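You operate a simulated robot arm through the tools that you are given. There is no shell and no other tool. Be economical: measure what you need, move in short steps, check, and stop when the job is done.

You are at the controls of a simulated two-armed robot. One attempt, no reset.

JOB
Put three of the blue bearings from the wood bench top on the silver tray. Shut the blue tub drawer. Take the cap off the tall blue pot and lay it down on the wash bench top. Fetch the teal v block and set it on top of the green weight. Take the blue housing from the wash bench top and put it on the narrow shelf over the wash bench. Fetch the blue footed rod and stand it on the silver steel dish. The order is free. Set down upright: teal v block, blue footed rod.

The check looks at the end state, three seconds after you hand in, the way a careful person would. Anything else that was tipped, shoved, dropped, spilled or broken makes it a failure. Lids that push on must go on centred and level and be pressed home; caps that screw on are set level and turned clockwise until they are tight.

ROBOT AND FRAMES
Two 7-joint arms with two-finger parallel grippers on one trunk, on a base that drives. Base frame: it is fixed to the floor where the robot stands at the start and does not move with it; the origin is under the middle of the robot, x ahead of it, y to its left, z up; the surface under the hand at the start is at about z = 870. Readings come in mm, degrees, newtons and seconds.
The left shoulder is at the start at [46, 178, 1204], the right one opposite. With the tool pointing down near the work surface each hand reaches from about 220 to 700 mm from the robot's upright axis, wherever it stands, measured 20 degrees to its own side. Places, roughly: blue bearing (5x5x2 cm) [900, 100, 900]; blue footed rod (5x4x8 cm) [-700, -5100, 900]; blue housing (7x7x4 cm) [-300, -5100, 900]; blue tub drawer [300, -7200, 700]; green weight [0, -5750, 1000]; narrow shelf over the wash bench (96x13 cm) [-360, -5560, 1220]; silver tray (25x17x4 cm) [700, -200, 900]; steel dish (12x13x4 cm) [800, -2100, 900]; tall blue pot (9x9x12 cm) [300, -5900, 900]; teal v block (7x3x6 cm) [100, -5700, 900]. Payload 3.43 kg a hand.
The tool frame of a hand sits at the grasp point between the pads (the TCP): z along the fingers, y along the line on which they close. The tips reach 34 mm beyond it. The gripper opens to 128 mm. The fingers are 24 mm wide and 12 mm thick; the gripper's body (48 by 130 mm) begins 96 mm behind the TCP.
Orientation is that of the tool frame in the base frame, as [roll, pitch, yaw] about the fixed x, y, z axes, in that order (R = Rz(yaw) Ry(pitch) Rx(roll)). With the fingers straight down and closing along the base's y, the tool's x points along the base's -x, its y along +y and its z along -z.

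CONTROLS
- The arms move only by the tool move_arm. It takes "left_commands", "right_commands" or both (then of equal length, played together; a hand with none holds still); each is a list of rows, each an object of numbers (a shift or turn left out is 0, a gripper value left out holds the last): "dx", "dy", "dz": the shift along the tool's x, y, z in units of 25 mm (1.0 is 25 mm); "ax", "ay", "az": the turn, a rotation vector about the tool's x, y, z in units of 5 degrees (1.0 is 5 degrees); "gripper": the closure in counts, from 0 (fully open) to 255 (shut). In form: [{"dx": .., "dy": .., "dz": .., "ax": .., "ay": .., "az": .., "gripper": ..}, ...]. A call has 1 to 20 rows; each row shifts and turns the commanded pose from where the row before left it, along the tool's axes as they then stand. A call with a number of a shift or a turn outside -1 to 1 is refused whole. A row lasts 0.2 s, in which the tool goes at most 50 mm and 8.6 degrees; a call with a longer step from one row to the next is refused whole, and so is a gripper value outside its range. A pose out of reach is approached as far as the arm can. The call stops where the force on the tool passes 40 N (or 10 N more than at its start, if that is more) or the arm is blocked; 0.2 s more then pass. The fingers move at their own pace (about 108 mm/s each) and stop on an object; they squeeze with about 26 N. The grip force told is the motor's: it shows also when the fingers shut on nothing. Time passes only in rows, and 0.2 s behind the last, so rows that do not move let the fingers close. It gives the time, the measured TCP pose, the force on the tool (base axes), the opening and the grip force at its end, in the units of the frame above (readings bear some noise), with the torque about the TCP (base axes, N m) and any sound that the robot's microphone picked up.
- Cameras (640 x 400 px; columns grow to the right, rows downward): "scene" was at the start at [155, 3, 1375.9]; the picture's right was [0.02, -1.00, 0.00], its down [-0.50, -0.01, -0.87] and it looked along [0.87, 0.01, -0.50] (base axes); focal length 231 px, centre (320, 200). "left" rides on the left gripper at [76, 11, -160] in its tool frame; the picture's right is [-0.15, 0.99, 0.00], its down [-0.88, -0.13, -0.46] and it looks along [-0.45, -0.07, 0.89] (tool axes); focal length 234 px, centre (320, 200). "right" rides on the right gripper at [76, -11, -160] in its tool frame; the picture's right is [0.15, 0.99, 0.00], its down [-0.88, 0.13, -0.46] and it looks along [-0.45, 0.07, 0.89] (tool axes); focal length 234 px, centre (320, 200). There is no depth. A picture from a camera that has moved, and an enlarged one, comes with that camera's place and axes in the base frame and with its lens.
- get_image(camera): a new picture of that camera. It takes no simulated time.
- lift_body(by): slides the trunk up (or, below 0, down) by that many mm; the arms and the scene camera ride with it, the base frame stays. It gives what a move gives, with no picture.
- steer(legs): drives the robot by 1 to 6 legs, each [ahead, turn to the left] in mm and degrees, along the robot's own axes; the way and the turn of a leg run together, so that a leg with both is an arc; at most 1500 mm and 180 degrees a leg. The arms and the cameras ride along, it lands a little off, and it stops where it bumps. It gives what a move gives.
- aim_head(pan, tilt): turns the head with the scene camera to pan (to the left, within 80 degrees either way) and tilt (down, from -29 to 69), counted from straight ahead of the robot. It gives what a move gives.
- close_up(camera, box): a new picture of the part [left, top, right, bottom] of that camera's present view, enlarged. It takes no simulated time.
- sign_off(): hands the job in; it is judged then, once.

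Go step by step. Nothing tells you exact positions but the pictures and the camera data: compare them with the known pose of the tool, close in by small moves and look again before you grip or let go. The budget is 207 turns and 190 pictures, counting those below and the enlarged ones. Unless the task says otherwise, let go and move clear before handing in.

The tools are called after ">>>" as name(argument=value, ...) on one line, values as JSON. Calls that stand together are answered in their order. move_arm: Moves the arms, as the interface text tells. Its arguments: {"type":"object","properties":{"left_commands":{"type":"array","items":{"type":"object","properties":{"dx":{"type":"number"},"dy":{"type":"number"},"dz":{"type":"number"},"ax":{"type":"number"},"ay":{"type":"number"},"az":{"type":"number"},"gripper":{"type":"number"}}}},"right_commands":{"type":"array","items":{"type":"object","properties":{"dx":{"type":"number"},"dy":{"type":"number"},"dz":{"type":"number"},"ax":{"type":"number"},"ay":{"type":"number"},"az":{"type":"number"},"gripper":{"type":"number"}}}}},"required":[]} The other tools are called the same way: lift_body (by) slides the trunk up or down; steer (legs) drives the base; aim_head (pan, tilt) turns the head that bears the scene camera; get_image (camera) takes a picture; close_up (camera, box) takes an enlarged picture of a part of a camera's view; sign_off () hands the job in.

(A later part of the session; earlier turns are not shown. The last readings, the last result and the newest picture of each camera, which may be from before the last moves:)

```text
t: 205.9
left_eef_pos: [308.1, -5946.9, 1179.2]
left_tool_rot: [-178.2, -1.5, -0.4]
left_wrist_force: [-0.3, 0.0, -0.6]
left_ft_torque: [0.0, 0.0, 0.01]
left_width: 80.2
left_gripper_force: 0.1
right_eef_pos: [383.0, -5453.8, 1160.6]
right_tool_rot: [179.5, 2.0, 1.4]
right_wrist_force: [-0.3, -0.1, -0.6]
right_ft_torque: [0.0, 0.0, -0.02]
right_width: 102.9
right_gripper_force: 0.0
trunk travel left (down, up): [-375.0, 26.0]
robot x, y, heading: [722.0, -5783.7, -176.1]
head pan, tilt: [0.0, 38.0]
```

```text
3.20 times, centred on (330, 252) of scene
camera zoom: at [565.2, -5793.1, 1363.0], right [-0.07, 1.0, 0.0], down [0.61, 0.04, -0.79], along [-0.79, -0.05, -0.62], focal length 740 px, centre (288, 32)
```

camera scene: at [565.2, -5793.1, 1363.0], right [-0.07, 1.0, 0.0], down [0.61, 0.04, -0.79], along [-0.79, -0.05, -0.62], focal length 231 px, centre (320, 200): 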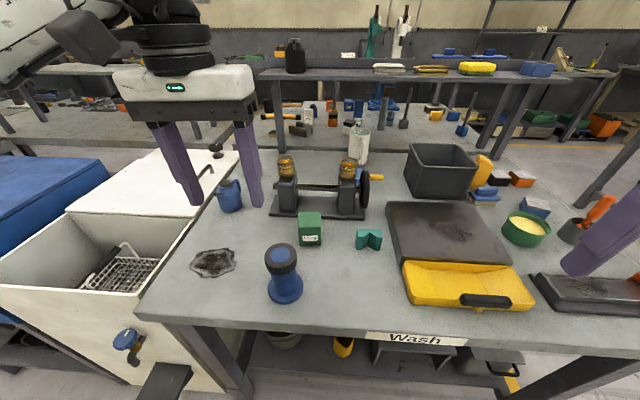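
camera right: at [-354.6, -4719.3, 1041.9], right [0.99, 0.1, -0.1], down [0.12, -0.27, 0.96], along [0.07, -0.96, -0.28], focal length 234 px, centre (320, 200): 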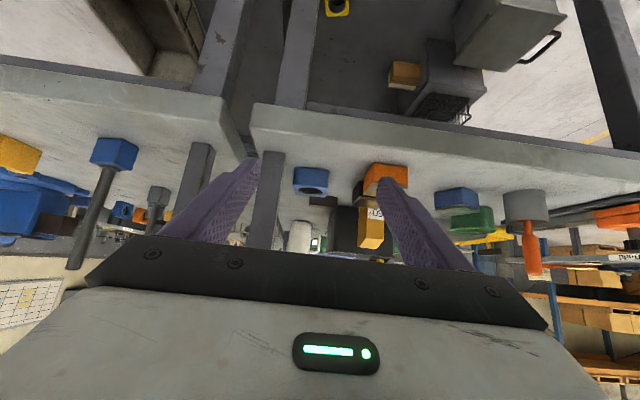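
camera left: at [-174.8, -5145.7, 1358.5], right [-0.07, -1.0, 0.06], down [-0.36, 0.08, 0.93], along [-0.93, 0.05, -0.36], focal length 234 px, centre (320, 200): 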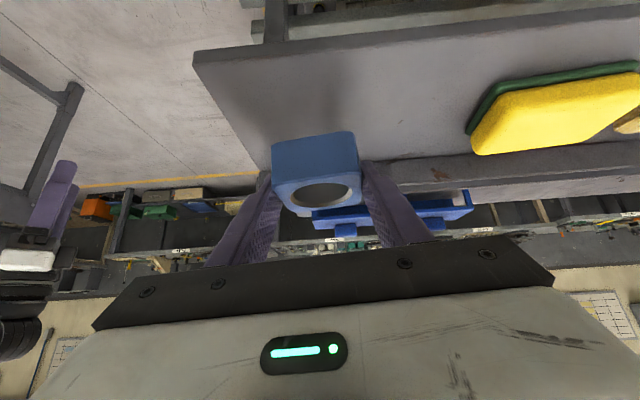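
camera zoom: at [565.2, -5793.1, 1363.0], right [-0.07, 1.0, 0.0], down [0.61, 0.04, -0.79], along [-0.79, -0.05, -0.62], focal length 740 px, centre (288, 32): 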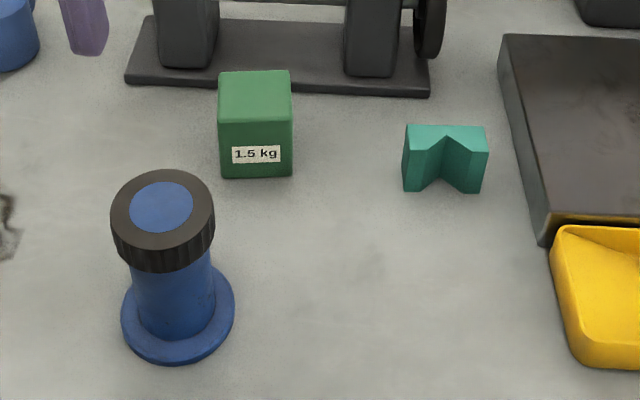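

>>> close_up(camera="scene", box=[340, 218, 400, 258])

>>> close_up(camera="scene", box=[255, 205, 335, 310])

```text
10.00 times, centred on (370, 238) of scene
camera zoom: at [565.2, -5793.1, 1363.0], right [-0.07, 1.0, 0.0], down [0.61, 0.04, -0.79], along [-0.79, -0.05, -0.62], focal length 2312 px, centre (-180, -180)
```

zoom: 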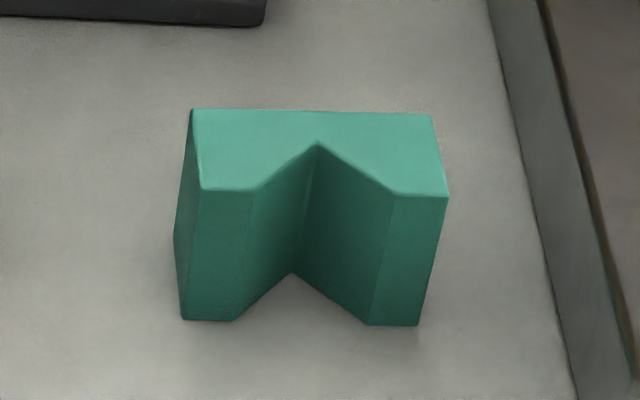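

```text
3.81 times, centred on (295, 258) of scene
camera zoom: at [565.2, -5793.1, 1363.0], right [-0.07, 1.0, 0.0], down [0.61, 0.04, -0.79], along [-0.79, -0.05, -0.62], focal length 881 px, centre (415, -19)
```

zoom: 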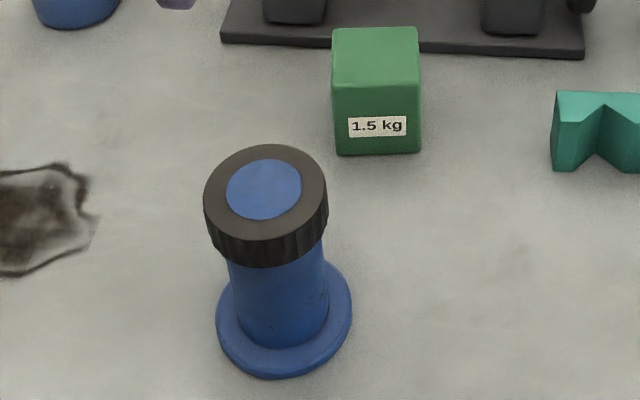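

The V block stands with its groove vertical at about (133,-5690), 51 mm tall. The green 1.5 kg weight is a cube centred at about (111,-5847), top at about 938. I'll keep the block's orientation and grip its ends along y with the right hand.

>>> move_arm(right_commands=[{"dx": -1, "dy": 0.944, "gripper": 50}, {"dx": -1, "dy": 0.944}, {"dx": -1, "dy": 0.944}, {"dx": -1, "dy": 0.944}, {"dx": -1, "dy": 0.944}, {"dx": -1, "dy": 0.944}, {"dx": -1, "dy": 0.944}, {"dx": -1, "dy": 0.944}, {"dx": -1, "dy": 0.944}, {"dx": -1, "dy": 0.944}, {"dz": 1}, {"dz": 1}, {"dz": 1}, {"dz": 1}, {"dz": 1}, {}])

>>> get_image(camera="right")

```text
t: 209.3
left_eef_pos: [308.0, -5946.1, 1179.1]
left_tool_rot: [-178.2, -1.5, -0.3]
left_wrist_force: [-0.7, 0.5, 0.2]
left_ft_torque: [-0.03, -0.02, -0.03]
left_width: 80.1
left_gripper_force: 0.1
right_eef_pos: [200.8, -5634.9, 1035.1]
right_tool_rot: [179.4, 2.1, 1.5]
right_wrist_force: [-0.9, 0.1, 0.4]
right_ft_torque: [-0.05, 0.01, 0.0]
right_width: 103.0
right_gripper_force: 0.1
right hand out of reach, approached as far as the arm can: row 8, 9, 10
trunk travel left (down, up): [-375.0, 26.0]
robot x, y, heading: [722.5, -5781.5, -176.1]
head pan, tilt: [0.0, 38.0]
```

```text
100 pictures are left
camera right: at [282.0, -5621.1, 1190.1], right [0.17, -0.98, 0.01], down [-0.86, -0.15, 0.49], along [-0.48, -0.09, -0.87], focal length 234 px, centre (320, 200)
```

right: 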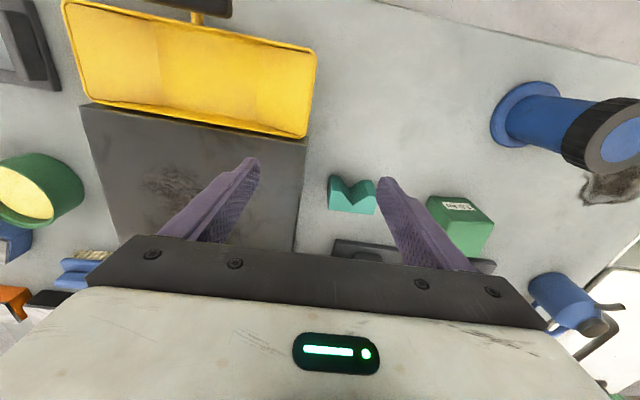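

>>> move_arm(right_commands=[{"dx": -0.9, "dy": 0.73, "gripper": 88}, {"dx": -0.9, "dy": 0.73}, {"dx": -0.9, "dy": 0.74}, {}])

>>> get_image(camera="right")

```text
t: 210.3
left_eef_pos: [308.2, -5946.6, 1177.2]
left_tool_rot: [-178.2, -1.5, -0.4]
left_wrist_force: [0.1, 0.4, -0.3]
left_ft_torque: [0.0, 0.01, 0.0]
left_width: 80.2
left_gripper_force: 0.1
right_eef_pos: [187.2, -5632.5, 1041.9]
right_tool_rot: [179.3, 2.1, 1.5]
right_wrist_force: [-0.6, 0.3, 0.7]
right_ft_torque: [0.03, -0.03, 0.03]
right_width: 84.1
right_gripper_force: 0.0
right hand out of reach, approached as far as the arm can: row 1, 2, 3
trunk travel left (down, up): [-375.0, 26.0]
robot x, y, heading: [720.8, -5782.2, -176.1]
head pan, tilt: [0.0, 38.0]
```

```text
99 pictures are left
camera right: at [268.4, -5619.5, 1196.8], right [0.17, -0.98, 0.01], down [-0.86, -0.15, 0.49], along [-0.48, -0.09, -0.87], focal length 234 px, centre (320, 200)
```

right: 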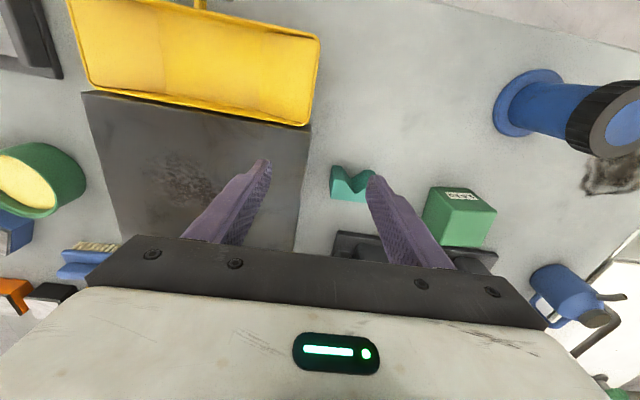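

The right arm is near a limit in this pose, so I'll drive 80 mm closer to the bench.

>>> move_arm(right_commands=[{"dx": 1}, {"dx": 1}, {"dx": 1}])

>>> steer(legs=[[80, 0]])

>>> move_arm(right_commands=[{"dy": 1}, {"dy": 1}, {}])

```text
t: 211.1
left_eef_pos: [308.9, -5947.4, 1179.7]
left_tool_rot: [-178.2, -1.5, -0.3]
left_wrist_force: [0.1, -0.3, 0.1]
left_ft_torque: [-0.02, 0.02, -0.01]
left_width: 80.3
left_gripper_force: 0.1
right_eef_pos: [263.4, -5629.9, 1039.0]
right_tool_rot: [179.5, 2.0, 1.5]
right_wrist_force: [0.4, 0.7, -0.5]
right_ft_torque: [-0.03, 0.02, 0.03]
right_width: 83.8
right_gripper_force: 0.1
trunk travel left (down, up): [-375.0, 26.0]
robot x, y, heading: [723.4, -5781.4, -176.3]
head pan, tilt: [0.0, 38.0]
```

```text
t: 212.2
left_eef_pos: [231.4, -5952.4, 1177.6]
left_tool_rot: [-178.1, -1.6, -0.2]
left_wrist_force: [-0.3, 0.1, -1.1]
left_ft_torque: [-0.01, -0.05, 0.0]
left_width: 79.9
left_gripper_force: 0.0
right_eef_pos: [185.1, -5635.4, 1039.3]
right_tool_rot: [179.4, 2.1, 1.5]
right_wrist_force: [0.2, -0.5, 0.3]
right_ft_torque: [0.01, -0.05, -0.01]
right_width: 83.9
right_gripper_force: 0.0
trunk travel left (down, up): [-375.0, 26.0]
robot x, y, heading: [647.4, -5785.2, -176.1]
head pan, tilt: [0.0, 38.0]
```

```text
t: 213.0
left_eef_pos: [232.2, -5952.7, 1179.3]
left_tool_rot: [-178.3, -1.5, -0.3]
left_wrist_force: [0.2, -1.1, -0.1]
left_ft_torque: [0.02, 0.0, 0.02]
left_width: 80.3
left_gripper_force: 0.0
right_eef_pos: [186.6, -5686.0, 1039.2]
right_tool_rot: [179.4, 2.1, 1.5]
right_wrist_force: [-0.3, 0.5, -0.1]
right_ft_torque: [-0.04, 0.04, -0.01]
right_width: 83.8
right_gripper_force: 0.0
trunk travel left (down, up): [-375.0, 26.0]
robot x, y, heading: [647.1, -5789.6, -176.2]
head pan, tilt: [0.0, 38.0]
```

>>> move_arm(right_commands=[{"dx": -0.7}, {"dx": -0.7}, {"dx": -0.7}, {}])

>>> get_image(camera="right")

```text
t: 214.0
left_eef_pos: [231.4, -5952.4, 1178.2]
left_tool_rot: [-178.2, -1.5, -0.2]
left_wrist_force: [-0.4, -0.6, 0.5]
left_ft_torque: [0.02, 0.02, -0.02]
left_width: 80.3
left_gripper_force: 0.1
right_eef_pos: [146.7, -5666.6, 1044.5]
right_tool_rot: [179.3, 2.1, 1.6]
right_wrist_force: [0.0, 0.2, -0.1]
right_ft_torque: [-0.01, -0.01, 0.01]
right_width: 83.8
right_gripper_force: 0.1
right hand out of reach, approached as far as the arm can: row 1, 2, 3
trunk travel left (down, up): [-375.0, 26.0]
robot x, y, heading: [642.3, -5788.6, -176.0]
head pan, tilt: [0.0, 38.0]
```

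```text
98 pictures are left
camera right: at [228.1, -5653.4, 1199.6], right [0.17, -0.98, 0.01], down [-0.86, -0.15, 0.49], along [-0.48, -0.09, -0.87], focal length 234 px, centre (320, 200)
```

right: 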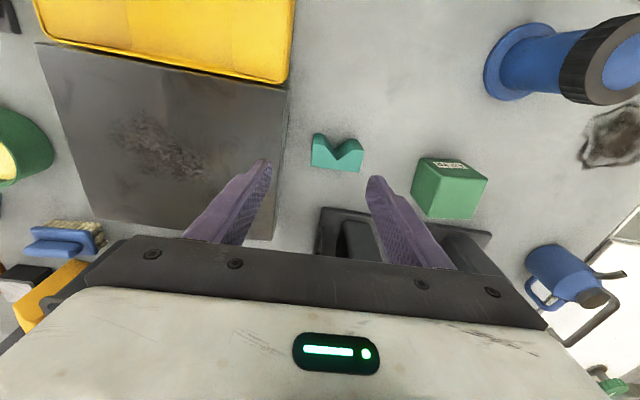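

The limit depends on hand yaw relative to the body. As at the first bench, I'll turn the robot about 35° left and counter-rotate the hand, with it raised.

>>> move_arm(right_commands=[{"dz": -1}, {"dz": -1}, {"dz": -1}, {"dz": -1}, {"dx": 1}, {"dx": 1}])

>>> steer(legs=[[0, 35]])

>>> move_arm(right_commands=[{"az": 1}, {"az": 1}, {"az": 1}, {"az": 1}, {"az": 1}, {"az": 1}, {"az": 1}, {}])

```text
t: 215.4
left_eef_pos: [232.4, -5952.7, 1178.6]
left_tool_rot: [-178.1, -1.5, -0.3]
left_wrist_force: [0.2, -0.4, -0.7]
left_ft_torque: [0.0, 0.02, -0.01]
left_width: 80.2
left_gripper_force: 0.1
right_eef_pos: [202.8, -5660.5, 1131.1]
right_tool_rot: [179.5, 1.9, 1.6]
right_wrist_force: [-1.0, 0.4, 0.0]
right_ft_torque: [0.02, 0.02, 0.0]
right_width: 83.8
right_gripper_force: 0.0
right hand out of reach, approached as far as the arm can: row 4
trunk travel left (down, up): [-375.0, 26.0]
robot x, y, heading: [644.2, -5789.3, -176.3]
head pan, tilt: [0.0, 38.0]
```

```text
t: 217.4
left_eef_pos: [403.2, -6161.0, 1179.4]
left_tool_rot: [-178.1, -1.5, 35.0]
left_wrist_force: [0.1, 1.5, 0.6]
left_ft_torque: [0.01, 0.0, -0.03]
left_width: 80.1
left_gripper_force: 0.0
right_eef_pos: [210.8, -5940.8, 1131.0]
right_tool_rot: [179.5, 2.0, 36.7]
right_wrist_force: [0.2, 0.7, 0.8]
right_ft_torque: [0.03, 0.04, 0.02]
right_width: 83.9
right_gripper_force: 0.0
trunk travel left (down, up): [-375.0, 26.0]
robot x, y, heading: [650.5, -5789.1, -140.9]
head pan, tilt: [0.0, 38.0]
```

```text
t: 219.2
left_eef_pos: [402.4, -6160.0, 1178.1]
left_tool_rot: [-178.2, -1.5, 35.0]
left_wrist_force: [-0.3, 0.0, 0.7]
left_ft_torque: [0.02, -0.02, 0.01]
left_width: 80.3
left_gripper_force: 0.0
right_eef_pos: [210.8, -5939.8, 1129.9]
right_tool_rot: [178.3, 1.3, 1.6]
right_wrist_force: [-0.3, -0.4, 0.7]
right_ft_torque: [-0.03, 0.01, 0.01]
right_width: 84.0
right_gripper_force: 0.1
trunk travel left (down, up): [-375.0, 26.0]
robot x, y, heading: [644.3, -5787.3, -140.8]
head pan, tilt: [0.0, 38.0]
```

>>> move_arm(right_commands=[{"dx": -0.26, "dy": -0.92, "ax": 0.34, "ay": 0.26}, {"dx": -0.26, "dy": -0.92}, {"dx": -0.26, "dy": -0.92}, {"dx": -0.26, "dy": -0.92}, {"dx": -0.26, "dy": -0.92}, {"dx": -0.26, "dy": -0.92}, {"dx": -0.26, "dy": -0.92}, {"dx": -0.26, "dy": -0.92}, {"dx": -0.26, "dy": -0.92}, {"dx": -0.26, "dy": -0.92}, {"dx": -0.26, "dy": -0.92}, {"dz": 1}, {"dz": 1}, {"dz": 1}, {"dz": 1}, {}])

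>>> get_image(camera="right")

```text
t: 222.7
left_eef_pos: [403.2, -6160.2, 1179.2]
left_tool_rot: [-178.2, -1.5, 35.1]
left_wrist_force: [-0.6, -0.6, -0.3]
left_ft_torque: [0.0, 0.03, 0.03]
left_width: 80.3
left_gripper_force: 0.1
right_eef_pos: [129.5, -5689.0, 1029.4]
right_tool_rot: [180.0, 0.0, 1.7]
right_wrist_force: [0.2, -0.2, 0.1]
right_ft_torque: [-0.01, 0.01, -0.02]
right_width: 83.8
right_gripper_force: 0.0
trunk travel left (down, up): [-375.0, 26.0]
robot x, y, heading: [648.2, -5787.0, -140.9]
head pan, tilt: [0.0, 38.0]
```

```text
97 pictures are left
camera right: at [205.2, -5676.7, 1187.2], right [0.18, -0.98, 0.0], down [-0.88, -0.16, 0.46], along [-0.45, -0.08, -0.89], focal length 234 px, centre (320, 200)
```

right: 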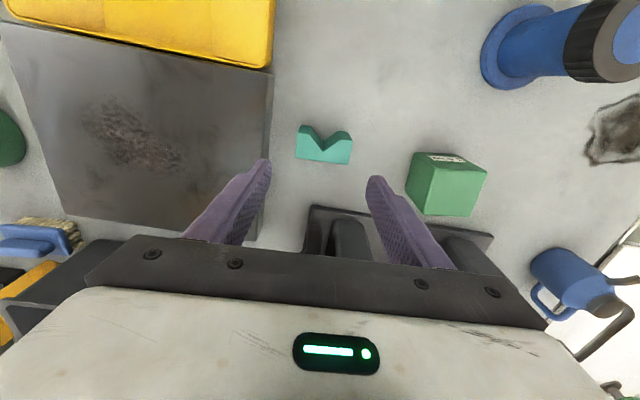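

>>> move_arm(right_commands=[{"dx": 0.14, "dy": 0.14, "gripper": 106}, {"dz": 1}, {"dz": 1}, {"dz": 1}, {}])

>>> get_image(camera="right")

```text
t: 223.8
left_eef_pos: [403.1, -6160.3, 1178.4]
left_tool_rot: [-178.2, -1.5, 35.0]
left_wrist_force: [-0.3, 0.1, -0.4]
left_ft_torque: [0.0, 0.0, 0.01]
left_width: 80.3
left_gripper_force: 0.1
right_eef_pos: [137.9, -5692.9, 956.1]
right_tool_rot: [179.9, 0.0, 1.7]
right_wrist_force: [0.2, 0.1, -0.2]
right_ft_torque: [0.02, -0.02, -0.01]
right_width: 74.6
right_gripper_force: 0.1
trunk travel left (down, up): [-375.0, 26.0]
robot x, y, heading: [645.4, -5788.8, -141.2]
head pan, tilt: [0.0, 38.0]
```

```text
96 pictures are left
camera right: at [213.0, -5681.8, 1113.4], right [0.18, -0.98, 0.0], down [-0.88, -0.16, 0.46], along [-0.45, -0.08, -0.89], focal length 234 px, centre (320, 200)
```

right: 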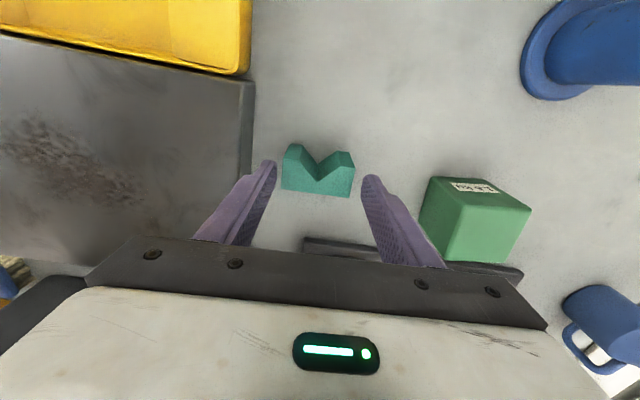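

>>> move_arm(right_commands=[{"dz": 0.85}, {"dz": 0.83}, {}, {"gripper": 255}, {"gripper": 255}, {"gripper": 255}, {"dz": -1}, {"dz": -1}, {"dz": -1}, {"dz": -1}])

>>> get_image(camera="right")

>>> aim_head(pan=-32, tilt=40)

>>> get_image(camera="scene")

```text
t: 226.1
left_eef_pos: [402.6, -6160.8, 1178.9]
left_tool_rot: [-178.2, -1.5, 35.1]
left_wrist_force: [0.2, -0.5, 0.7]
left_ft_torque: [-0.02, -0.01, 0.0]
left_width: 80.3
left_gripper_force: 0.0
right_eef_pos: [135.4, -5692.1, 1015.3]
right_tool_rot: [-180.0, 0.1, 1.8]
right_wrist_force: [-0.3, 0.2, -6.4]
right_ft_torque: [-0.01, -0.05, 0.0]
right_width: 63.7
right_gripper_force: 26.4
trunk travel left (down, up): [-375.0, 26.0]
robot x, y, heading: [646.7, -5786.4, -140.8]
head pan, tilt: [0.0, 38.0]
```

```text
95 pictures are left
camera right: at [209.7, -5681.0, 1173.0], right [0.18, -0.98, 0.0], down [-0.88, -0.16, 0.46], along [-0.45, -0.08, -0.89], focal length 234 px, centre (320, 200)
```

right: 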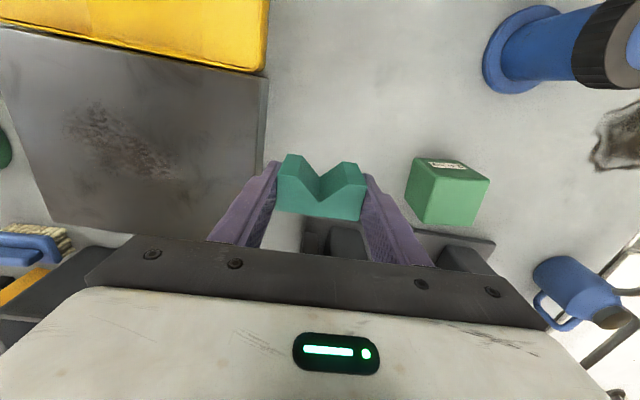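

```text
t: 227.0
left_eef_pos: [400.9, -6160.5, 1179.7]
left_tool_rot: [-178.2, -1.5, 35.0]
left_wrist_force: [-0.5, 0.4, 0.1]
left_ft_torque: [-0.02, 0.0, 0.02]
left_width: 80.1
left_gripper_force: 0.1
right_eef_pos: [133.9, -5692.1, 1015.8]
right_tool_rot: [180.0, 0.0, 1.7]
right_wrist_force: [0.2, 0.0, -6.4]
right_ft_torque: [0.0, 0.0, -0.01]
right_width: 64.1
right_gripper_force: 25.8
trunk travel left (down, up): [-375.0, 26.0]
robot x, y, heading: [641.9, -5786.5, -140.9]
head pan, tilt: [-32.0, 40.0]
```

```text
94 pictures are left
camera scene: at [505.2, -5842.5, 1360.0], right [-0.12, 0.99, 0.0], down [0.64, 0.08, -0.77], along [-0.76, -0.1, -0.64], focal length 231 px, centre (320, 200)
```

scene: 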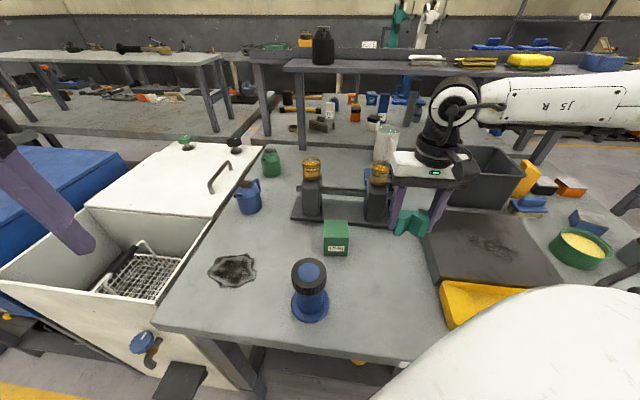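

>>> close_up(camera="scene", box=[280, 190, 440, 330])

>>> close_up(camera="right", box=[380, 130, 520, 240])

```text
2.86 times, centred on (360, 260) of scene
camera zoom: at [505.2, -5842.5, 1360.0], right [-0.12, 0.99, 0.0], down [0.64, 0.08, -0.77], along [-0.76, -0.1, -0.64], focal length 660 px, centre (206, 29)
```

zoom: 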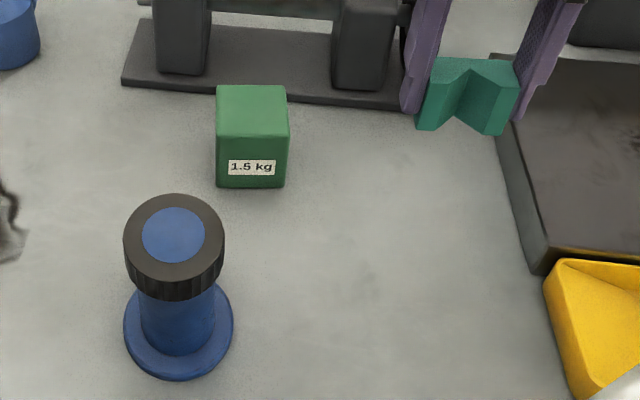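

```text
3.64 times, centred on (450, 185) of right
camera zoom: at [209.4, -5681.1, 1172.4], right [0.18, -0.98, 0.0], down [-0.88, -0.16, 0.46], along [-0.45, -0.08, -0.89], focal length 852 px, centre (-153, 254)
```

zoom: 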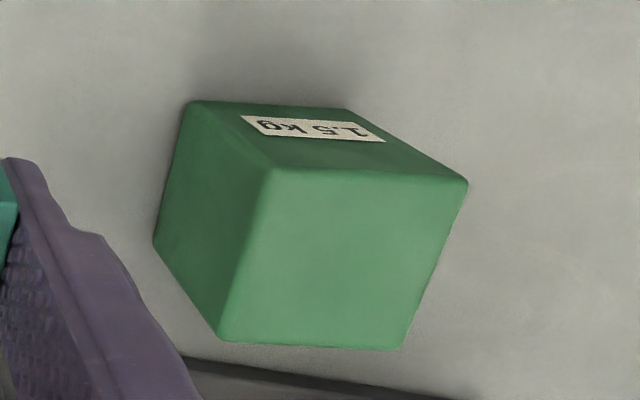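

The block is held. The weight's centre is at about (113,-5853), top near 938, so I'll carry the block over it.

>>> move_arm(right_commands=[{"dz": -0.6}, {"dx": -0.136, "dy": 0.914}, {"dx": -0.136, "dy": 0.914}, {"dx": -0.136, "dy": 0.914}, {"dx": -0.136, "dy": 0.914}, {"dx": -0.136, "dy": 0.914}, {"dx": -0.136, "dy": 0.914}, {"dx": -0.136, "dy": 0.914}, {}])

>>> get_image(camera="right")

>>> close_up(camera="scene", box=[280, 180, 400, 280])

```text
t: 229.0
left_eef_pos: [402.4, -6160.2, 1179.0]
left_tool_rot: [-178.2, -1.5, 35.0]
left_wrist_force: [-0.2, 0.3, -0.3]
left_ft_torque: [0.0, -0.01, -0.02]
left_width: 80.3
left_gripper_force: 0.1
right_eef_pos: [115.3, -5855.3, 1028.0]
right_tool_rot: [-180.0, -0.2, 1.7]
right_wrist_force: [0.0, -0.3, -5.6]
right_ft_torque: [-0.01, 0.01, -0.02]
right_width: 63.8
right_gripper_force: 26.4
trunk travel left (down, up): [-375.0, 26.0]
robot x, y, heading: [645.1, -5785.1, -140.8]
head pan, tilt: [-32.0, 40.0]
```

```text
91 pictures are left
camera right: at [190.1, -5843.1, 1184.8], right [0.18, -0.98, 0.0], down [-0.88, -0.16, 0.45], along [-0.45, -0.08, -0.89], focal length 234 px, centre (320, 200)
```

right: 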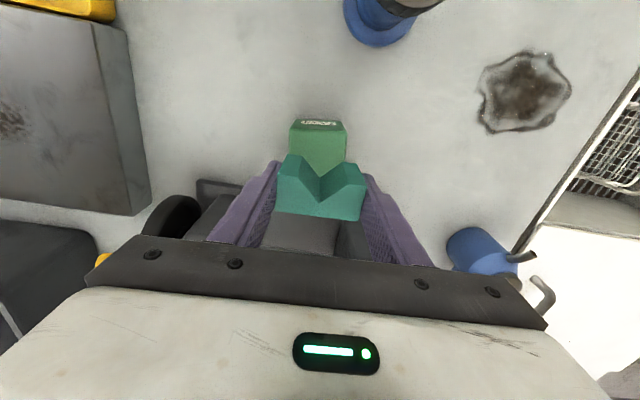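

```text
4.00 times, centred on (340, 230) of scene
camera zoom: at [505.2, -5842.2, 1360.0], right [-0.12, 0.99, 0.0], down [0.64, 0.08, -0.77], along [-0.76, -0.1, -0.64], focal length 925 px, centre (240, 80)
```

zoom: 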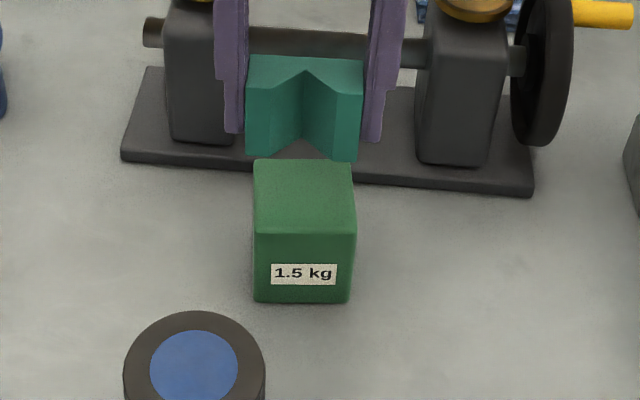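

>>> move_arm(right_commands=[{"dx": 0.15, "dy": -0.1}, {"dz": 0.7}, {"dz": 0.7}, {"dz": 0.2}, {}])

>>> close_up(camera="scene", box=[280, 180, 400, 280])

```text
t: 230.2
left_eef_pos: [401.5, -6161.2, 1178.4]
left_tool_rot: [-178.2, -1.6, 34.9]
left_wrist_force: [-0.3, -0.8, 0.1]
left_ft_torque: [0.04, -0.01, -0.03]
left_width: 80.5
left_gripper_force: 0.0
right_eef_pos: [120.6, -5850.5, 988.6]
right_tool_rot: [-179.9, 0.0, 1.7]
right_wrist_force: [-0.2, 1.0, -6.3]
right_ft_torque: [0.03, -0.04, -0.02]
right_width: 64.0
right_gripper_force: 25.7
trunk travel left (down, up): [-375.0, 26.0]
robot x, y, heading: [647.7, -5785.3, -140.6]
head pan, tilt: [-32.0, 40.0]
```

```text
4.00 times, centred on (340, 230) of scene
camera zoom: at [505.2, -5842.5, 1360.0], right [-0.12, 0.99, 0.0], down [0.64, 0.08, -0.77], along [-0.76, -0.09, -0.64], focal length 925 px, centre (240, 80)
```

zoom: 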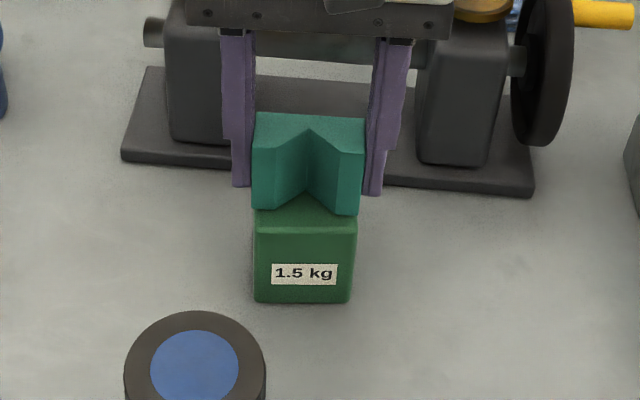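

>>> move_arm(right_commands=[{"dz": 0.1}, {"dz": 0.1}, {}])

```text
t: 231.0
left_eef_pos: [402.8, -6159.8, 1179.8]
left_tool_rot: [-178.1, -1.5, 35.0]
left_wrist_force: [-0.4, -0.3, -0.2]
left_ft_torque: [0.0, 0.0, 0.02]
left_width: 80.5
left_gripper_force: 0.2
right_eef_pos: [119.6, -5851.0, 985.4]
right_tool_rot: [179.9, 0.3, 1.7]
right_wrist_force: [0.7, 2.8, 13.8]
right_ft_torque: [0.49, -0.2, -0.01]
right_width: 63.6
right_gripper_force: 26.2
trunk travel left (down, up): [-375.0, 26.0]
robot x, y, heading: [643.9, -5788.5, -141.1]
head pan, tilt: [-32.0, 40.0]
```

The block is resting on the weight. Releasing and rising.

>>> move_arm(right_commands=[{"dz": -0.04}, {"gripper": 95}, {"gripper": 95}, {"gripper": 95}, {"dz": -0.6}, {"dz": -0.6}, {"dz": -1}, {"dz": -1}, {"dz": -1}, {"dz": -1}])

>>> close_up(camera="scene", box=[260, 180, 420, 330])

```text
t: 233.2
left_eef_pos: [403.3, -6161.4, 1179.7]
left_tool_rot: [-178.2, -1.5, 34.9]
left_wrist_force: [-0.3, 0.2, -0.5]
left_ft_torque: [-0.02, 0.0, -0.01]
left_width: 80.4
left_gripper_force: 0.1
right_eef_pos: [118.8, -5851.8, 1112.0]
right_tool_rot: [-180.0, 0.0, 1.9]
right_wrist_force: [0.5, 0.4, -0.9]
right_ft_torque: [-0.01, 0.01, -0.03]
right_width: 80.2
right_gripper_force: 0.0
trunk travel left (down, up): [-375.0, 26.0]
robot x, y, heading: [648.3, -5788.9, -140.9]
head pan, tilt: [-32.0, 40.0]
```

```text
2.67 times, centred on (340, 255) of scene
camera zoom: at [506.0, -5842.5, 1360.1], right [-0.12, 0.99, 0.0], down [0.64, 0.08, -0.77], along [-0.76, -0.09, -0.64], focal length 616 px, centre (267, 53)
```

zoom: 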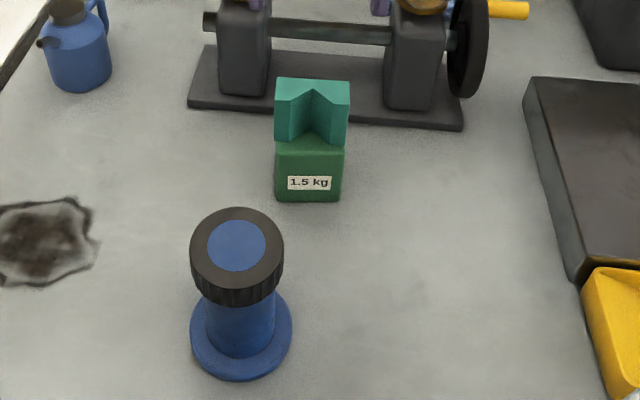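

The V block stands on the weight. Now the pot cap: pot at about (278,-5890), cap about 64 mm across, top near 990. I'll move the right hand above it, pre-turned clockwise so I can unscrew counter-clockwise.

>>> move_arm(right_commands=[{"dx": 0.9, "dy": 0.24}, {"dx": 0.9, "dy": 0.24}, {"dx": 0.9, "dy": 0.24}, {"dx": 0.9, "dy": 0.24}, {"dx": 0.9, "dy": 0.24}, {"dx": 0.9, "dy": 0.24}, {"dx": 0.9, "dy": 0.24}, {"az": 1}, {"az": 1}, {"az": 1}, {"az": 1}, {"az": 1}, {"az": 1}, {"az": 1}, {"az": 1}, {"az": 1}, {"az": 1}, {}])

>>> get_image(camera="right")

```text
t: 237.0
left_eef_pos: [403.8, -6161.8, 1178.9]
left_tool_rot: [-178.2, -1.5, 35.0]
left_wrist_force: [-0.9, 0.0, 0.8]
left_ft_torque: [0.0, 0.0, 0.04]
left_width: 80.1
left_gripper_force: 0.0
right_eef_pos: [277.3, -5888.9, 1113.0]
right_tool_rot: [180.0, 0.0, -48.2]
right_wrist_force: [-0.5, 0.0, -0.2]
right_ft_torque: [0.01, 0.02, 0.02]
right_width: 80.4
right_gripper_force: 0.0
trunk travel left (down, up): [-375.0, 26.0]
robot x, y, heading: [648.6, -5788.2, -141.0]
head pan, tilt: [-32.0, 40.0]
```

```text
87 pictures are left
camera right: at [336.4, -5939.4, 1271.9], right [-0.64, -0.77, 0.0], down [-0.68, 0.57, 0.46], along [-0.35, 0.29, -0.89], focal length 234 px, centre (320, 200)
```

right: 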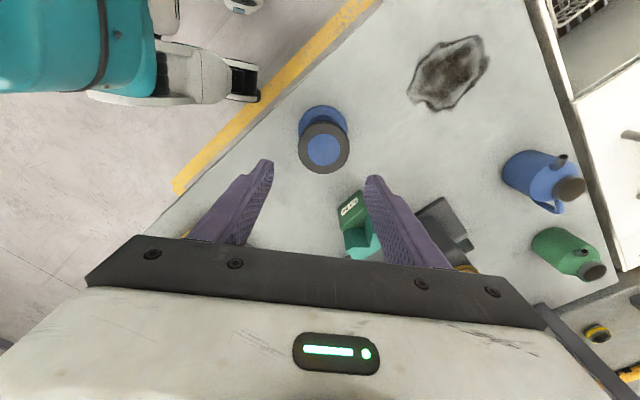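

>>> move_arm(right_commands=[{"dx": 0.09, "dy": 0.14, "dz": 1}, {"dz": 1}, {"dz": 1}, {}])

>>> get_image(camera="right")

>>> close_up(camera="scene", box=[240, 200, 380, 340])

```text
t: 238.0
left_eef_pos: [403.4, -6162.1, 1179.2]
left_tool_rot: [-178.1, -1.4, 35.0]
left_wrist_force: [0.0, -0.3, 0.2]
left_ft_torque: [0.01, 0.02, 0.0]
left_width: 80.4
left_gripper_force: 0.1
right_eef_pos: [277.6, -5892.8, 1040.6]
right_tool_rot: [-179.9, 0.0, -48.4]
right_wrist_force: [0.2, -0.5, 0.2]
right_ft_torque: [0.01, -0.02, -0.03]
right_width: 80.2
right_gripper_force: 0.1
trunk travel left (down, up): [-375.0, 26.0]
robot x, y, heading: [644.2, -5785.5, -140.9]
head pan, tilt: [-32.0, 40.0]
```

```text
86 pictures are left
camera right: at [336.8, -5943.1, 1198.9], right [-0.64, -0.77, 0.0], down [-0.68, 0.57, 0.46], along [-0.35, 0.29, -0.89], focal length 234 px, centre (320, 200)
```

right: 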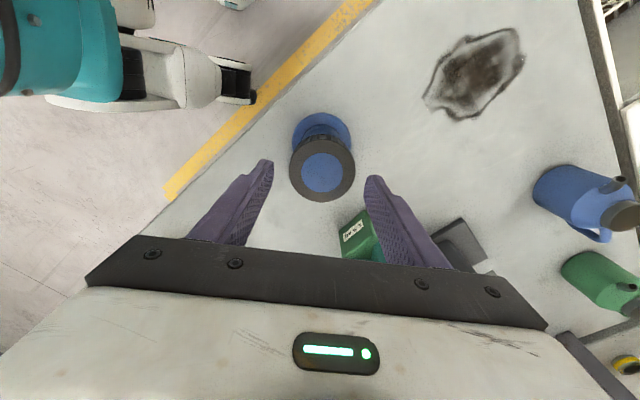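

```text
2.86 times, centred on (310, 270) of scene
camera zoom: at [506.0, -5842.4, 1360.1], right [-0.12, 0.99, 0.0], down [0.64, 0.08, -0.77], along [-0.76, -0.1, -0.64], focal length 660 px, centre (349, 0)
```

zoom: 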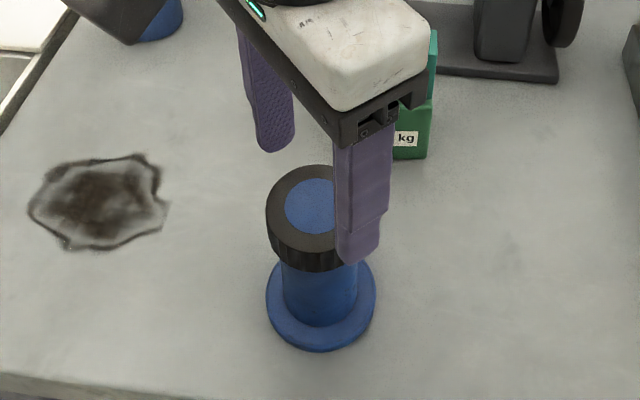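

>>> move_arm(right_commands=[{"dz": 0.8, "dy": 0.08}, {"dz": 0.7}, {}, {"gripper": 255}, {"gripper": 255}, {"gripper": 255}])

>>> close_up(camera="scene", box=[240, 200, 380, 340])

```text
t: 239.4
left_eef_pos: [403.6, -6161.6, 1180.1]
left_tool_rot: [-178.2, -1.5, 35.0]
left_wrist_force: [0.3, 0.0, -0.1]
left_ft_torque: [-0.03, 0.0, 0.02]
left_width: 80.3
left_gripper_force: 0.1
right_eef_pos: [276.1, -5894.6, 1004.8]
right_tool_rot: [180.0, 0.0, -48.4]
right_wrist_force: [1.5, 0.4, 0.5]
right_ft_torque: [-0.01, -0.08, 0.04]
right_width: 63.5
right_gripper_force: 25.7
trunk travel left (down, up): [-375.0, 26.0]
robot x, y, heading: [643.7, -5788.0, -141.0]
head pan, tilt: [-32.0, 40.0]
```

```text
2.86 times, centred on (310, 270) of scene
camera zoom: at [506.0, -5842.4, 1360.1], right [-0.12, 0.99, 0.0], down [0.64, 0.08, -0.77], along [-0.76, -0.1, -0.64], focal length 660 px, centre (349, 0)
```

zoom: 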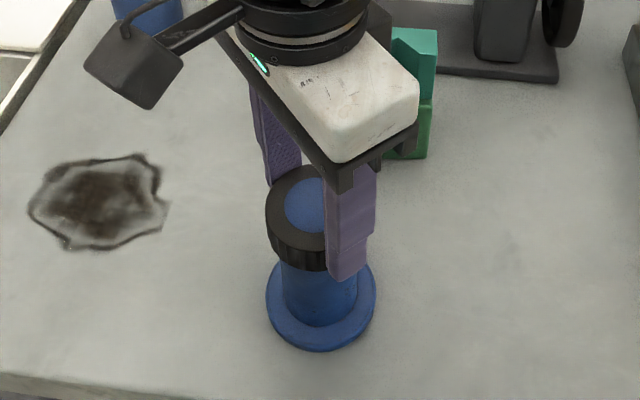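

>>> move_arm(right_commands=[{"az": -1}, {"az": -1}, {"az": -1}, {"az": -1}, {}])

>>> close_up(camera="scene", box=[240, 200, 380, 340])

```text
t: 240.6
left_eef_pos: [402.9, -6159.5, 1179.6]
left_tool_rot: [-178.2, -1.4, 35.1]
left_wrist_force: [1.1, -0.8, 0.0]
left_ft_torque: [-0.03, -0.02, 0.01]
left_width: 80.4
left_gripper_force: 0.1
right_eef_pos: [275.0, -5893.3, 1003.7]
right_tool_rot: [179.9, 0.0, -28.2]
right_wrist_force: [-5.9, 6.6, 19.5]
right_ft_torque: [0.34, 0.21, 0.04]
right_width: 63.7
right_gripper_force: 25.2
trunk travel left (down, up): [-375.0, 26.0]
robot x, y, heading: [648.3, -5790.0, -140.9]
head pan, tilt: [-32.0, 40.0]
```

```text
2.86 times, centred on (310, 270) of scene
camera zoom: at [506.4, -5841.2, 1360.4], right [-0.12, 0.99, 0.0], down [0.64, 0.08, -0.77], along [-0.76, -0.1, -0.64], focal length 660 px, centre (349, 0)
```

zoom: 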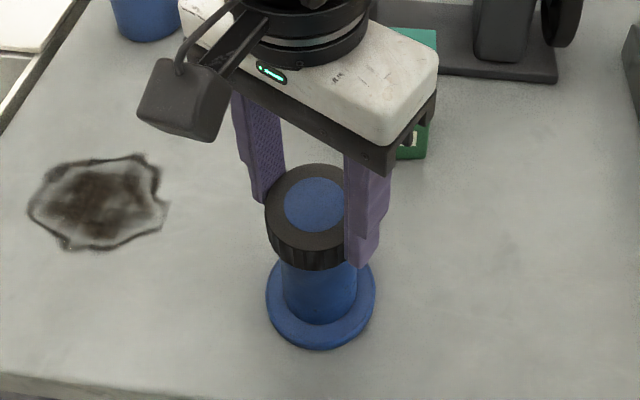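

The upward force shows the cap is climbing as it unscrews. I'll continue counter-clockwise with a little lift.

>>> move_arm(right_commands=[{"dz": -0.04}, {"az": -1, "dz": -0.02}, {"az": -1, "dz": -0.02}, {"az": -1, "dz": -0.02}, {"az": -1, "dz": -0.02}, {}])

```text
t: 242.0
left_eef_pos: [402.6, -6161.3, 1178.8]
left_tool_rot: [-178.1, -1.5, 35.0]
left_wrist_force: [0.3, 0.1, -0.4]
left_ft_torque: [-0.02, 0.02, -0.03]
left_width: 80.3
left_gripper_force: 0.0
right_eef_pos: [276.5, -5893.5, 1003.9]
right_tool_rot: [-179.9, -0.1, -8.3]
right_wrist_force: [0.8, -0.2, -2.7]
right_ft_torque: [-0.15, -0.08, 0.04]
right_width: 63.5
right_gripper_force: 25.8
trunk travel left (down, up): [-375.0, 26.0]
robot x, y, heading: [647.4, -5785.1, -140.9]
head pan, tilt: [-32.0, 40.0]
```

>>> move_arm(right_commands=[{"az": -1}, {"az": -1}, {"az": -1}, {"az": -1}, {}])

>>> close_up(camera="scene", box=[240, 200, 380, 340])

```text
t: 243.2
left_eef_pos: [401.9, -6161.0, 1179.0]
left_tool_rot: [-178.2, -1.5, 34.9]
left_wrist_force: [-0.2, -1.3, 0.1]
left_ft_torque: [0.01, 0.04, 0.0]
left_width: 80.5
left_gripper_force: 0.1
right_eef_pos: [276.0, -5892.9, 1004.8]
right_tool_rot: [180.0, 0.0, 11.8]
right_wrist_force: [-0.6, -1.2, -1.7]
right_ft_torque: [-0.06, -0.07, -0.02]
right_width: 63.3
right_gripper_force: 26.4
trunk travel left (down, up): [-375.0, 26.0]
robot x, y, heading: [646.0, -5789.7, -141.0]
head pan, tilt: [-32.0, 40.0]
```

```text
2.86 times, centred on (310, 270) of scene
camera zoom: at [505.5, -5842.6, 1360.0], right [-0.12, 0.99, 0.0], down [0.64, 0.08, -0.77], along [-0.76, -0.09, -0.64], focal length 660 px, centre (349, 0)
```

zoom: 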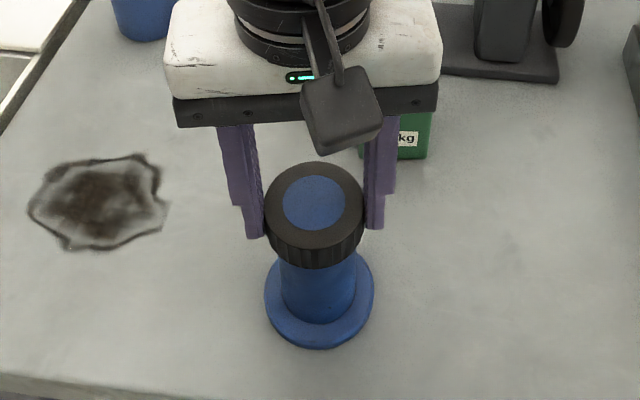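

>>> move_arm(right_commands=[{"dz": -0.12}, {"dz": -0.12}, {}])

>>> close_up(camera="scene", box=[240, 200, 380, 340])

```text
t: 244.0
left_eef_pos: [402.9, -6162.4, 1180.6]
left_tool_rot: [-178.2, -1.6, 35.0]
left_wrist_force: [0.1, -0.4, -0.2]
left_ft_torque: [0.01, 0.03, -0.01]
left_width: 80.1
left_gripper_force: 0.0
right_eef_pos: [275.8, -5891.7, 1011.4]
right_tool_rot: [-180.0, 0.0, 11.8]
right_wrist_force: [0.9, 0.7, -3.5]
right_ft_torque: [0.0, -0.05, -0.02]
right_width: 63.3
right_gripper_force: 26.4
trunk travel left (down, up): [-375.0, 26.0]
robot x, y, heading: [642.0, -5788.1, -140.8]
head pan, tilt: [-32.0, 40.0]
```

```text
2.86 times, centred on (310, 270) of scene
camera zoom: at [505.4, -5842.6, 1360.0], right [-0.12, 0.99, 0.0], down [0.64, 0.08, -0.77], along [-0.76, -0.09, -0.64], focal length 660 px, centre (349, 0)
```

zoom: 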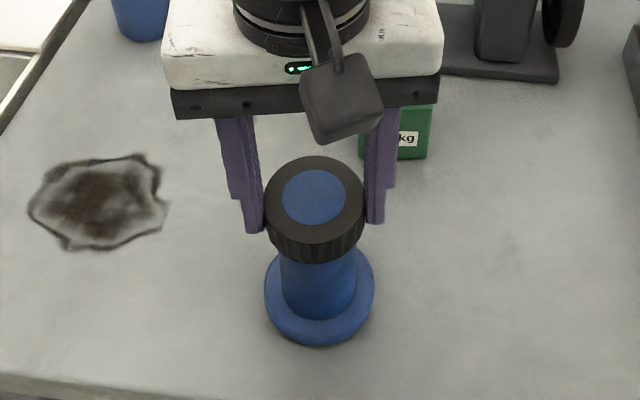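

That lift raised the whole pot, so the cap still holds. I'll set it back down with some downward load, which keeps the pot from turning, and go on unscrewing.

>>> move_arm(right_commands=[{"dz": 0.12}, {"dz": 0.12}, {"dz": 0.05}, {}])

>>> move_arm(right_commands=[{"az": -1}, {"az": -1}, {"az": -1}, {}])

```text
t: 245.0
left_eef_pos: [402.4, -6160.3, 1178.1]
left_tool_rot: [-178.2, -1.6, 35.1]
left_wrist_force: [-0.5, -0.8, 0.3]
left_ft_torque: [0.0, -0.01, -0.03]
left_width: 80.4
left_gripper_force: 0.0
right_eef_pos: [275.6, -5893.7, 1004.9]
right_tool_rot: [-180.0, 0.0, 11.6]
right_wrist_force: [0.3, 0.8, -0.1]
right_ft_torque: [0.09, -0.07, -0.02]
right_width: 63.6
right_gripper_force: 26.4
trunk travel left (down, up): [-375.0, 26.0]
robot x, y, heading: [643.2, -5792.2, -140.6]
head pan, tilt: [-32.0, 40.0]
```

```text
t: 246.0
left_eef_pos: [402.2, -6160.4, 1178.5]
left_tool_rot: [-178.2, -1.5, 35.0]
left_wrist_force: [0.3, -0.3, -0.5]
left_ft_torque: [-0.05, -0.01, 0.0]
left_width: 80.5
left_gripper_force: 0.2
right_eef_pos: [276.2, -5894.4, 1003.5]
right_tool_rot: [180.0, 0.0, 26.7]
right_wrist_force: [2.0, -1.4, -0.1]
right_ft_torque: [-0.13, -0.16, 0.02]
right_width: 63.5
right_gripper_force: 26.0
trunk travel left (down, up): [-375.0, 26.0]
robot x, y, heading: [644.9, -5792.0, -140.5]
head pan, tilt: [-32.0, 40.0]
```

>>> move_arm(right_commands=[{"dz": 0.08}, {}])

>>> move_arm(right_commands=[{"az": -1}, {"az": -0.8}, {}])

```text
t: 246.6
left_eef_pos: [402.9, -6161.0, 1179.7]
left_tool_rot: [-178.1, -1.4, 35.0]
left_wrist_force: [0.6, 0.0, 0.6]
left_ft_torque: [0.01, 0.03, 0.01]
left_width: 80.3
left_gripper_force: 0.2
right_eef_pos: [276.0, -5892.7, 1003.1]
right_tool_rot: [-180.0, 0.2, 26.7]
right_wrist_force: [0.9, 0.2, 19.9]
right_ft_torque: [0.29, -0.27, -0.01]
right_width: 63.3
right_gripper_force: 26.3
trunk travel left (down, up): [-375.0, 26.0]
robot x, y, heading: [644.3, -5788.8, -140.9]
head pan, tilt: [-32.0, 40.0]
```

```text
t: 247.4
left_eef_pos: [403.9, -6159.8, 1179.8]
left_tool_rot: [-178.2, -1.5, 34.9]
left_wrist_force: [0.2, -1.3, 0.5]
left_ft_torque: [-0.01, 0.01, 0.0]
left_width: 80.2
left_gripper_force: 0.0
right_eef_pos: [276.2, -5892.6, 1002.6]
right_tool_rot: [-180.0, 0.1, 35.8]
right_wrist_force: [-4.0, 3.4, 26.5]
right_ft_torque: [0.07, 0.17, 0.0]
right_width: 63.4
right_gripper_force: 26.3
trunk travel left (down, up): [-375.0, 26.0]
robot x, y, heading: [646.5, -5790.2, -141.0]
head pan, tilt: [-32.0, 40.0]
```

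>>> move_arm(right_commands=[{"dz": -0.08, "gripper": 110}, {"gripper": 110}, {"az": 1}, {"az": 1}, {"az": 1}, {"az": 1}, {"az": 1}, {"az": 1}, {"az": 1}, {"az": 1}, {"az": 1}, {"az": 1}, {"az": 1}, {"az": 1}, {"az": 1}, {"az": 1}, {"az": 1}, {"az": 1}, {"az": 1}, {}])

>>> close_up(camera="scene", box=[240, 200, 380, 340])

```text
t: 251.6
left_eef_pos: [403.2, -6160.9, 1178.2]
left_tool_rot: [-178.2, -1.6, 35.0]
left_wrist_force: [0.5, 0.1, -0.4]
left_ft_torque: [0.04, -0.03, 0.02]
left_width: 80.0
left_gripper_force: 0.1
right_eef_pos: [275.6, -5892.7, 1003.0]
right_tool_rot: [-180.0, 0.0, -49.2]
right_wrist_force: [-0.6, 0.7, 0.1]
right_ft_torque: [-0.01, -0.01, 0.02]
right_width: 73.1
right_gripper_force: 0.1
trunk travel left (down, up): [-375.0, 26.0]
robot x, y, heading: [647.5, -5789.3, -141.0]
head pan, tilt: [-32.0, 40.0]
```

```text
2.86 times, centred on (310, 270) of scene
camera zoom: at [505.7, -5842.5, 1360.0], right [-0.12, 0.99, 0.0], down [0.64, 0.08, -0.77], along [-0.76, -0.09, -0.64], focal length 660 px, centre (349, 0)
```

zoom: 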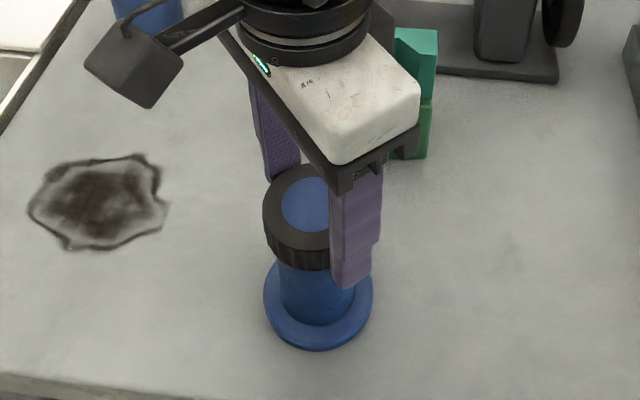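

>>> move_arm(right_commands=[{"gripper": 255}, {"gripper": 255}, {"dz": 0.05}, {"az": -1}, {"az": -1}, {"az": -1}, {"az": -1}, {"az": -1}, {}])

>>> close_up(camera="scene", box=[270, 230, 350, 320])

```text
t: 253.6
left_eef_pos: [403.1, -6161.0, 1178.9]
left_tool_rot: [-178.1, -1.5, 34.9]
left_wrist_force: [0.3, 0.0, -1.2]
left_ft_torque: [0.02, -0.01, 0.01]
left_width: 80.2
left_gripper_force: 0.0
right_eef_pos: [276.8, -5894.5, 1002.4]
right_tool_rot: [179.9, 0.1, -24.1]
right_wrist_force: [-0.8, -7.9, 14.2]
right_ft_torque: [-0.3, -0.05, 0.01]
right_width: 63.7
right_gripper_force: 25.6
trunk travel left (down, up): [-375.0, 26.0]
robot x, y, heading: [644.4, -5788.6, -140.8]
head pan, tilt: [-32.0, 40.0]
```

```text
4.44 times, centred on (310, 275) of scene
camera zoom: at [506.4, -5843.2, 1360.2], right [-0.12, 0.99, 0.0], down [0.64, 0.08, -0.77], along [-0.76, -0.09, -0.64], focal length 1027 px, centre (364, -133)
```

zoom: 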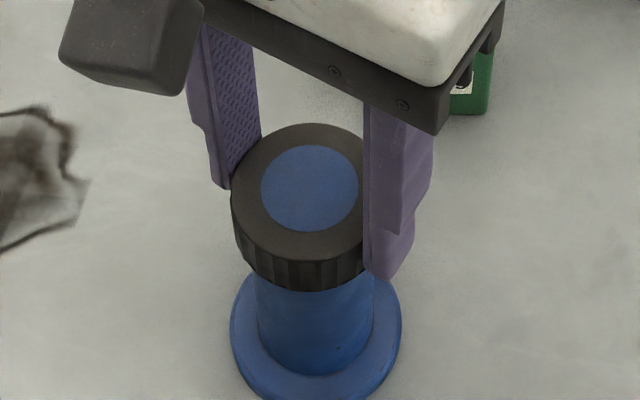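

>>> move_arm(right_commands=[{"az": -1}, {"az": -1}, {"az": -1}, {"az": -1}, {"az": -1}, {}])

>>> close_up(camera="scene", box=[270, 230, 350, 320])

```text
t: 255.0
left_eef_pos: [404.1, -6161.4, 1179.3]
left_tool_rot: [-178.1, -1.4, 35.1]
left_wrist_force: [1.0, -0.3, 0.5]
left_ft_torque: [-0.02, -0.02, 0.03]
left_width: 80.4
left_gripper_force: 0.0
right_eef_pos: [277.6, -5893.6, 1004.3]
right_tool_rot: [-179.9, 0.0, 0.7]
right_wrist_force: [9.6, -3.3, 14.1]
right_ft_torque: [-0.1, -0.62, -0.03]
right_width: 63.6
right_gripper_force: 26.0
trunk travel left (down, up): [-375.0, 26.0]
robot x, y, heading: [645.3, -5787.9, -141.0]
head pan, tilt: [-32.0, 40.0]
```

```text
4.44 times, centred on (310, 275) of scene
camera zoom: at [507.8, -5842.6, 1360.3], right [-0.12, 0.99, 0.0], down [0.64, 0.08, -0.77], along [-0.76, -0.09, -0.64], focal length 1027 px, centre (364, -133)
```

zoom: 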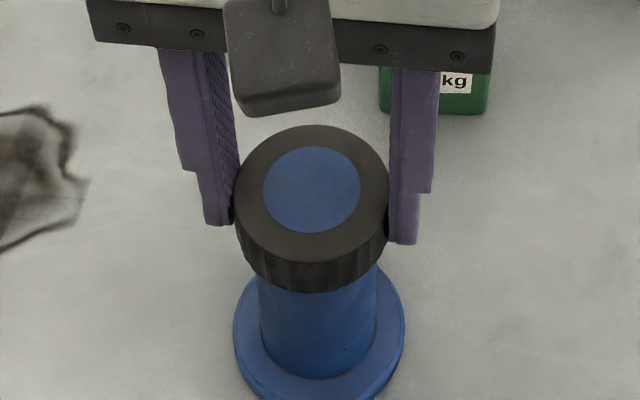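

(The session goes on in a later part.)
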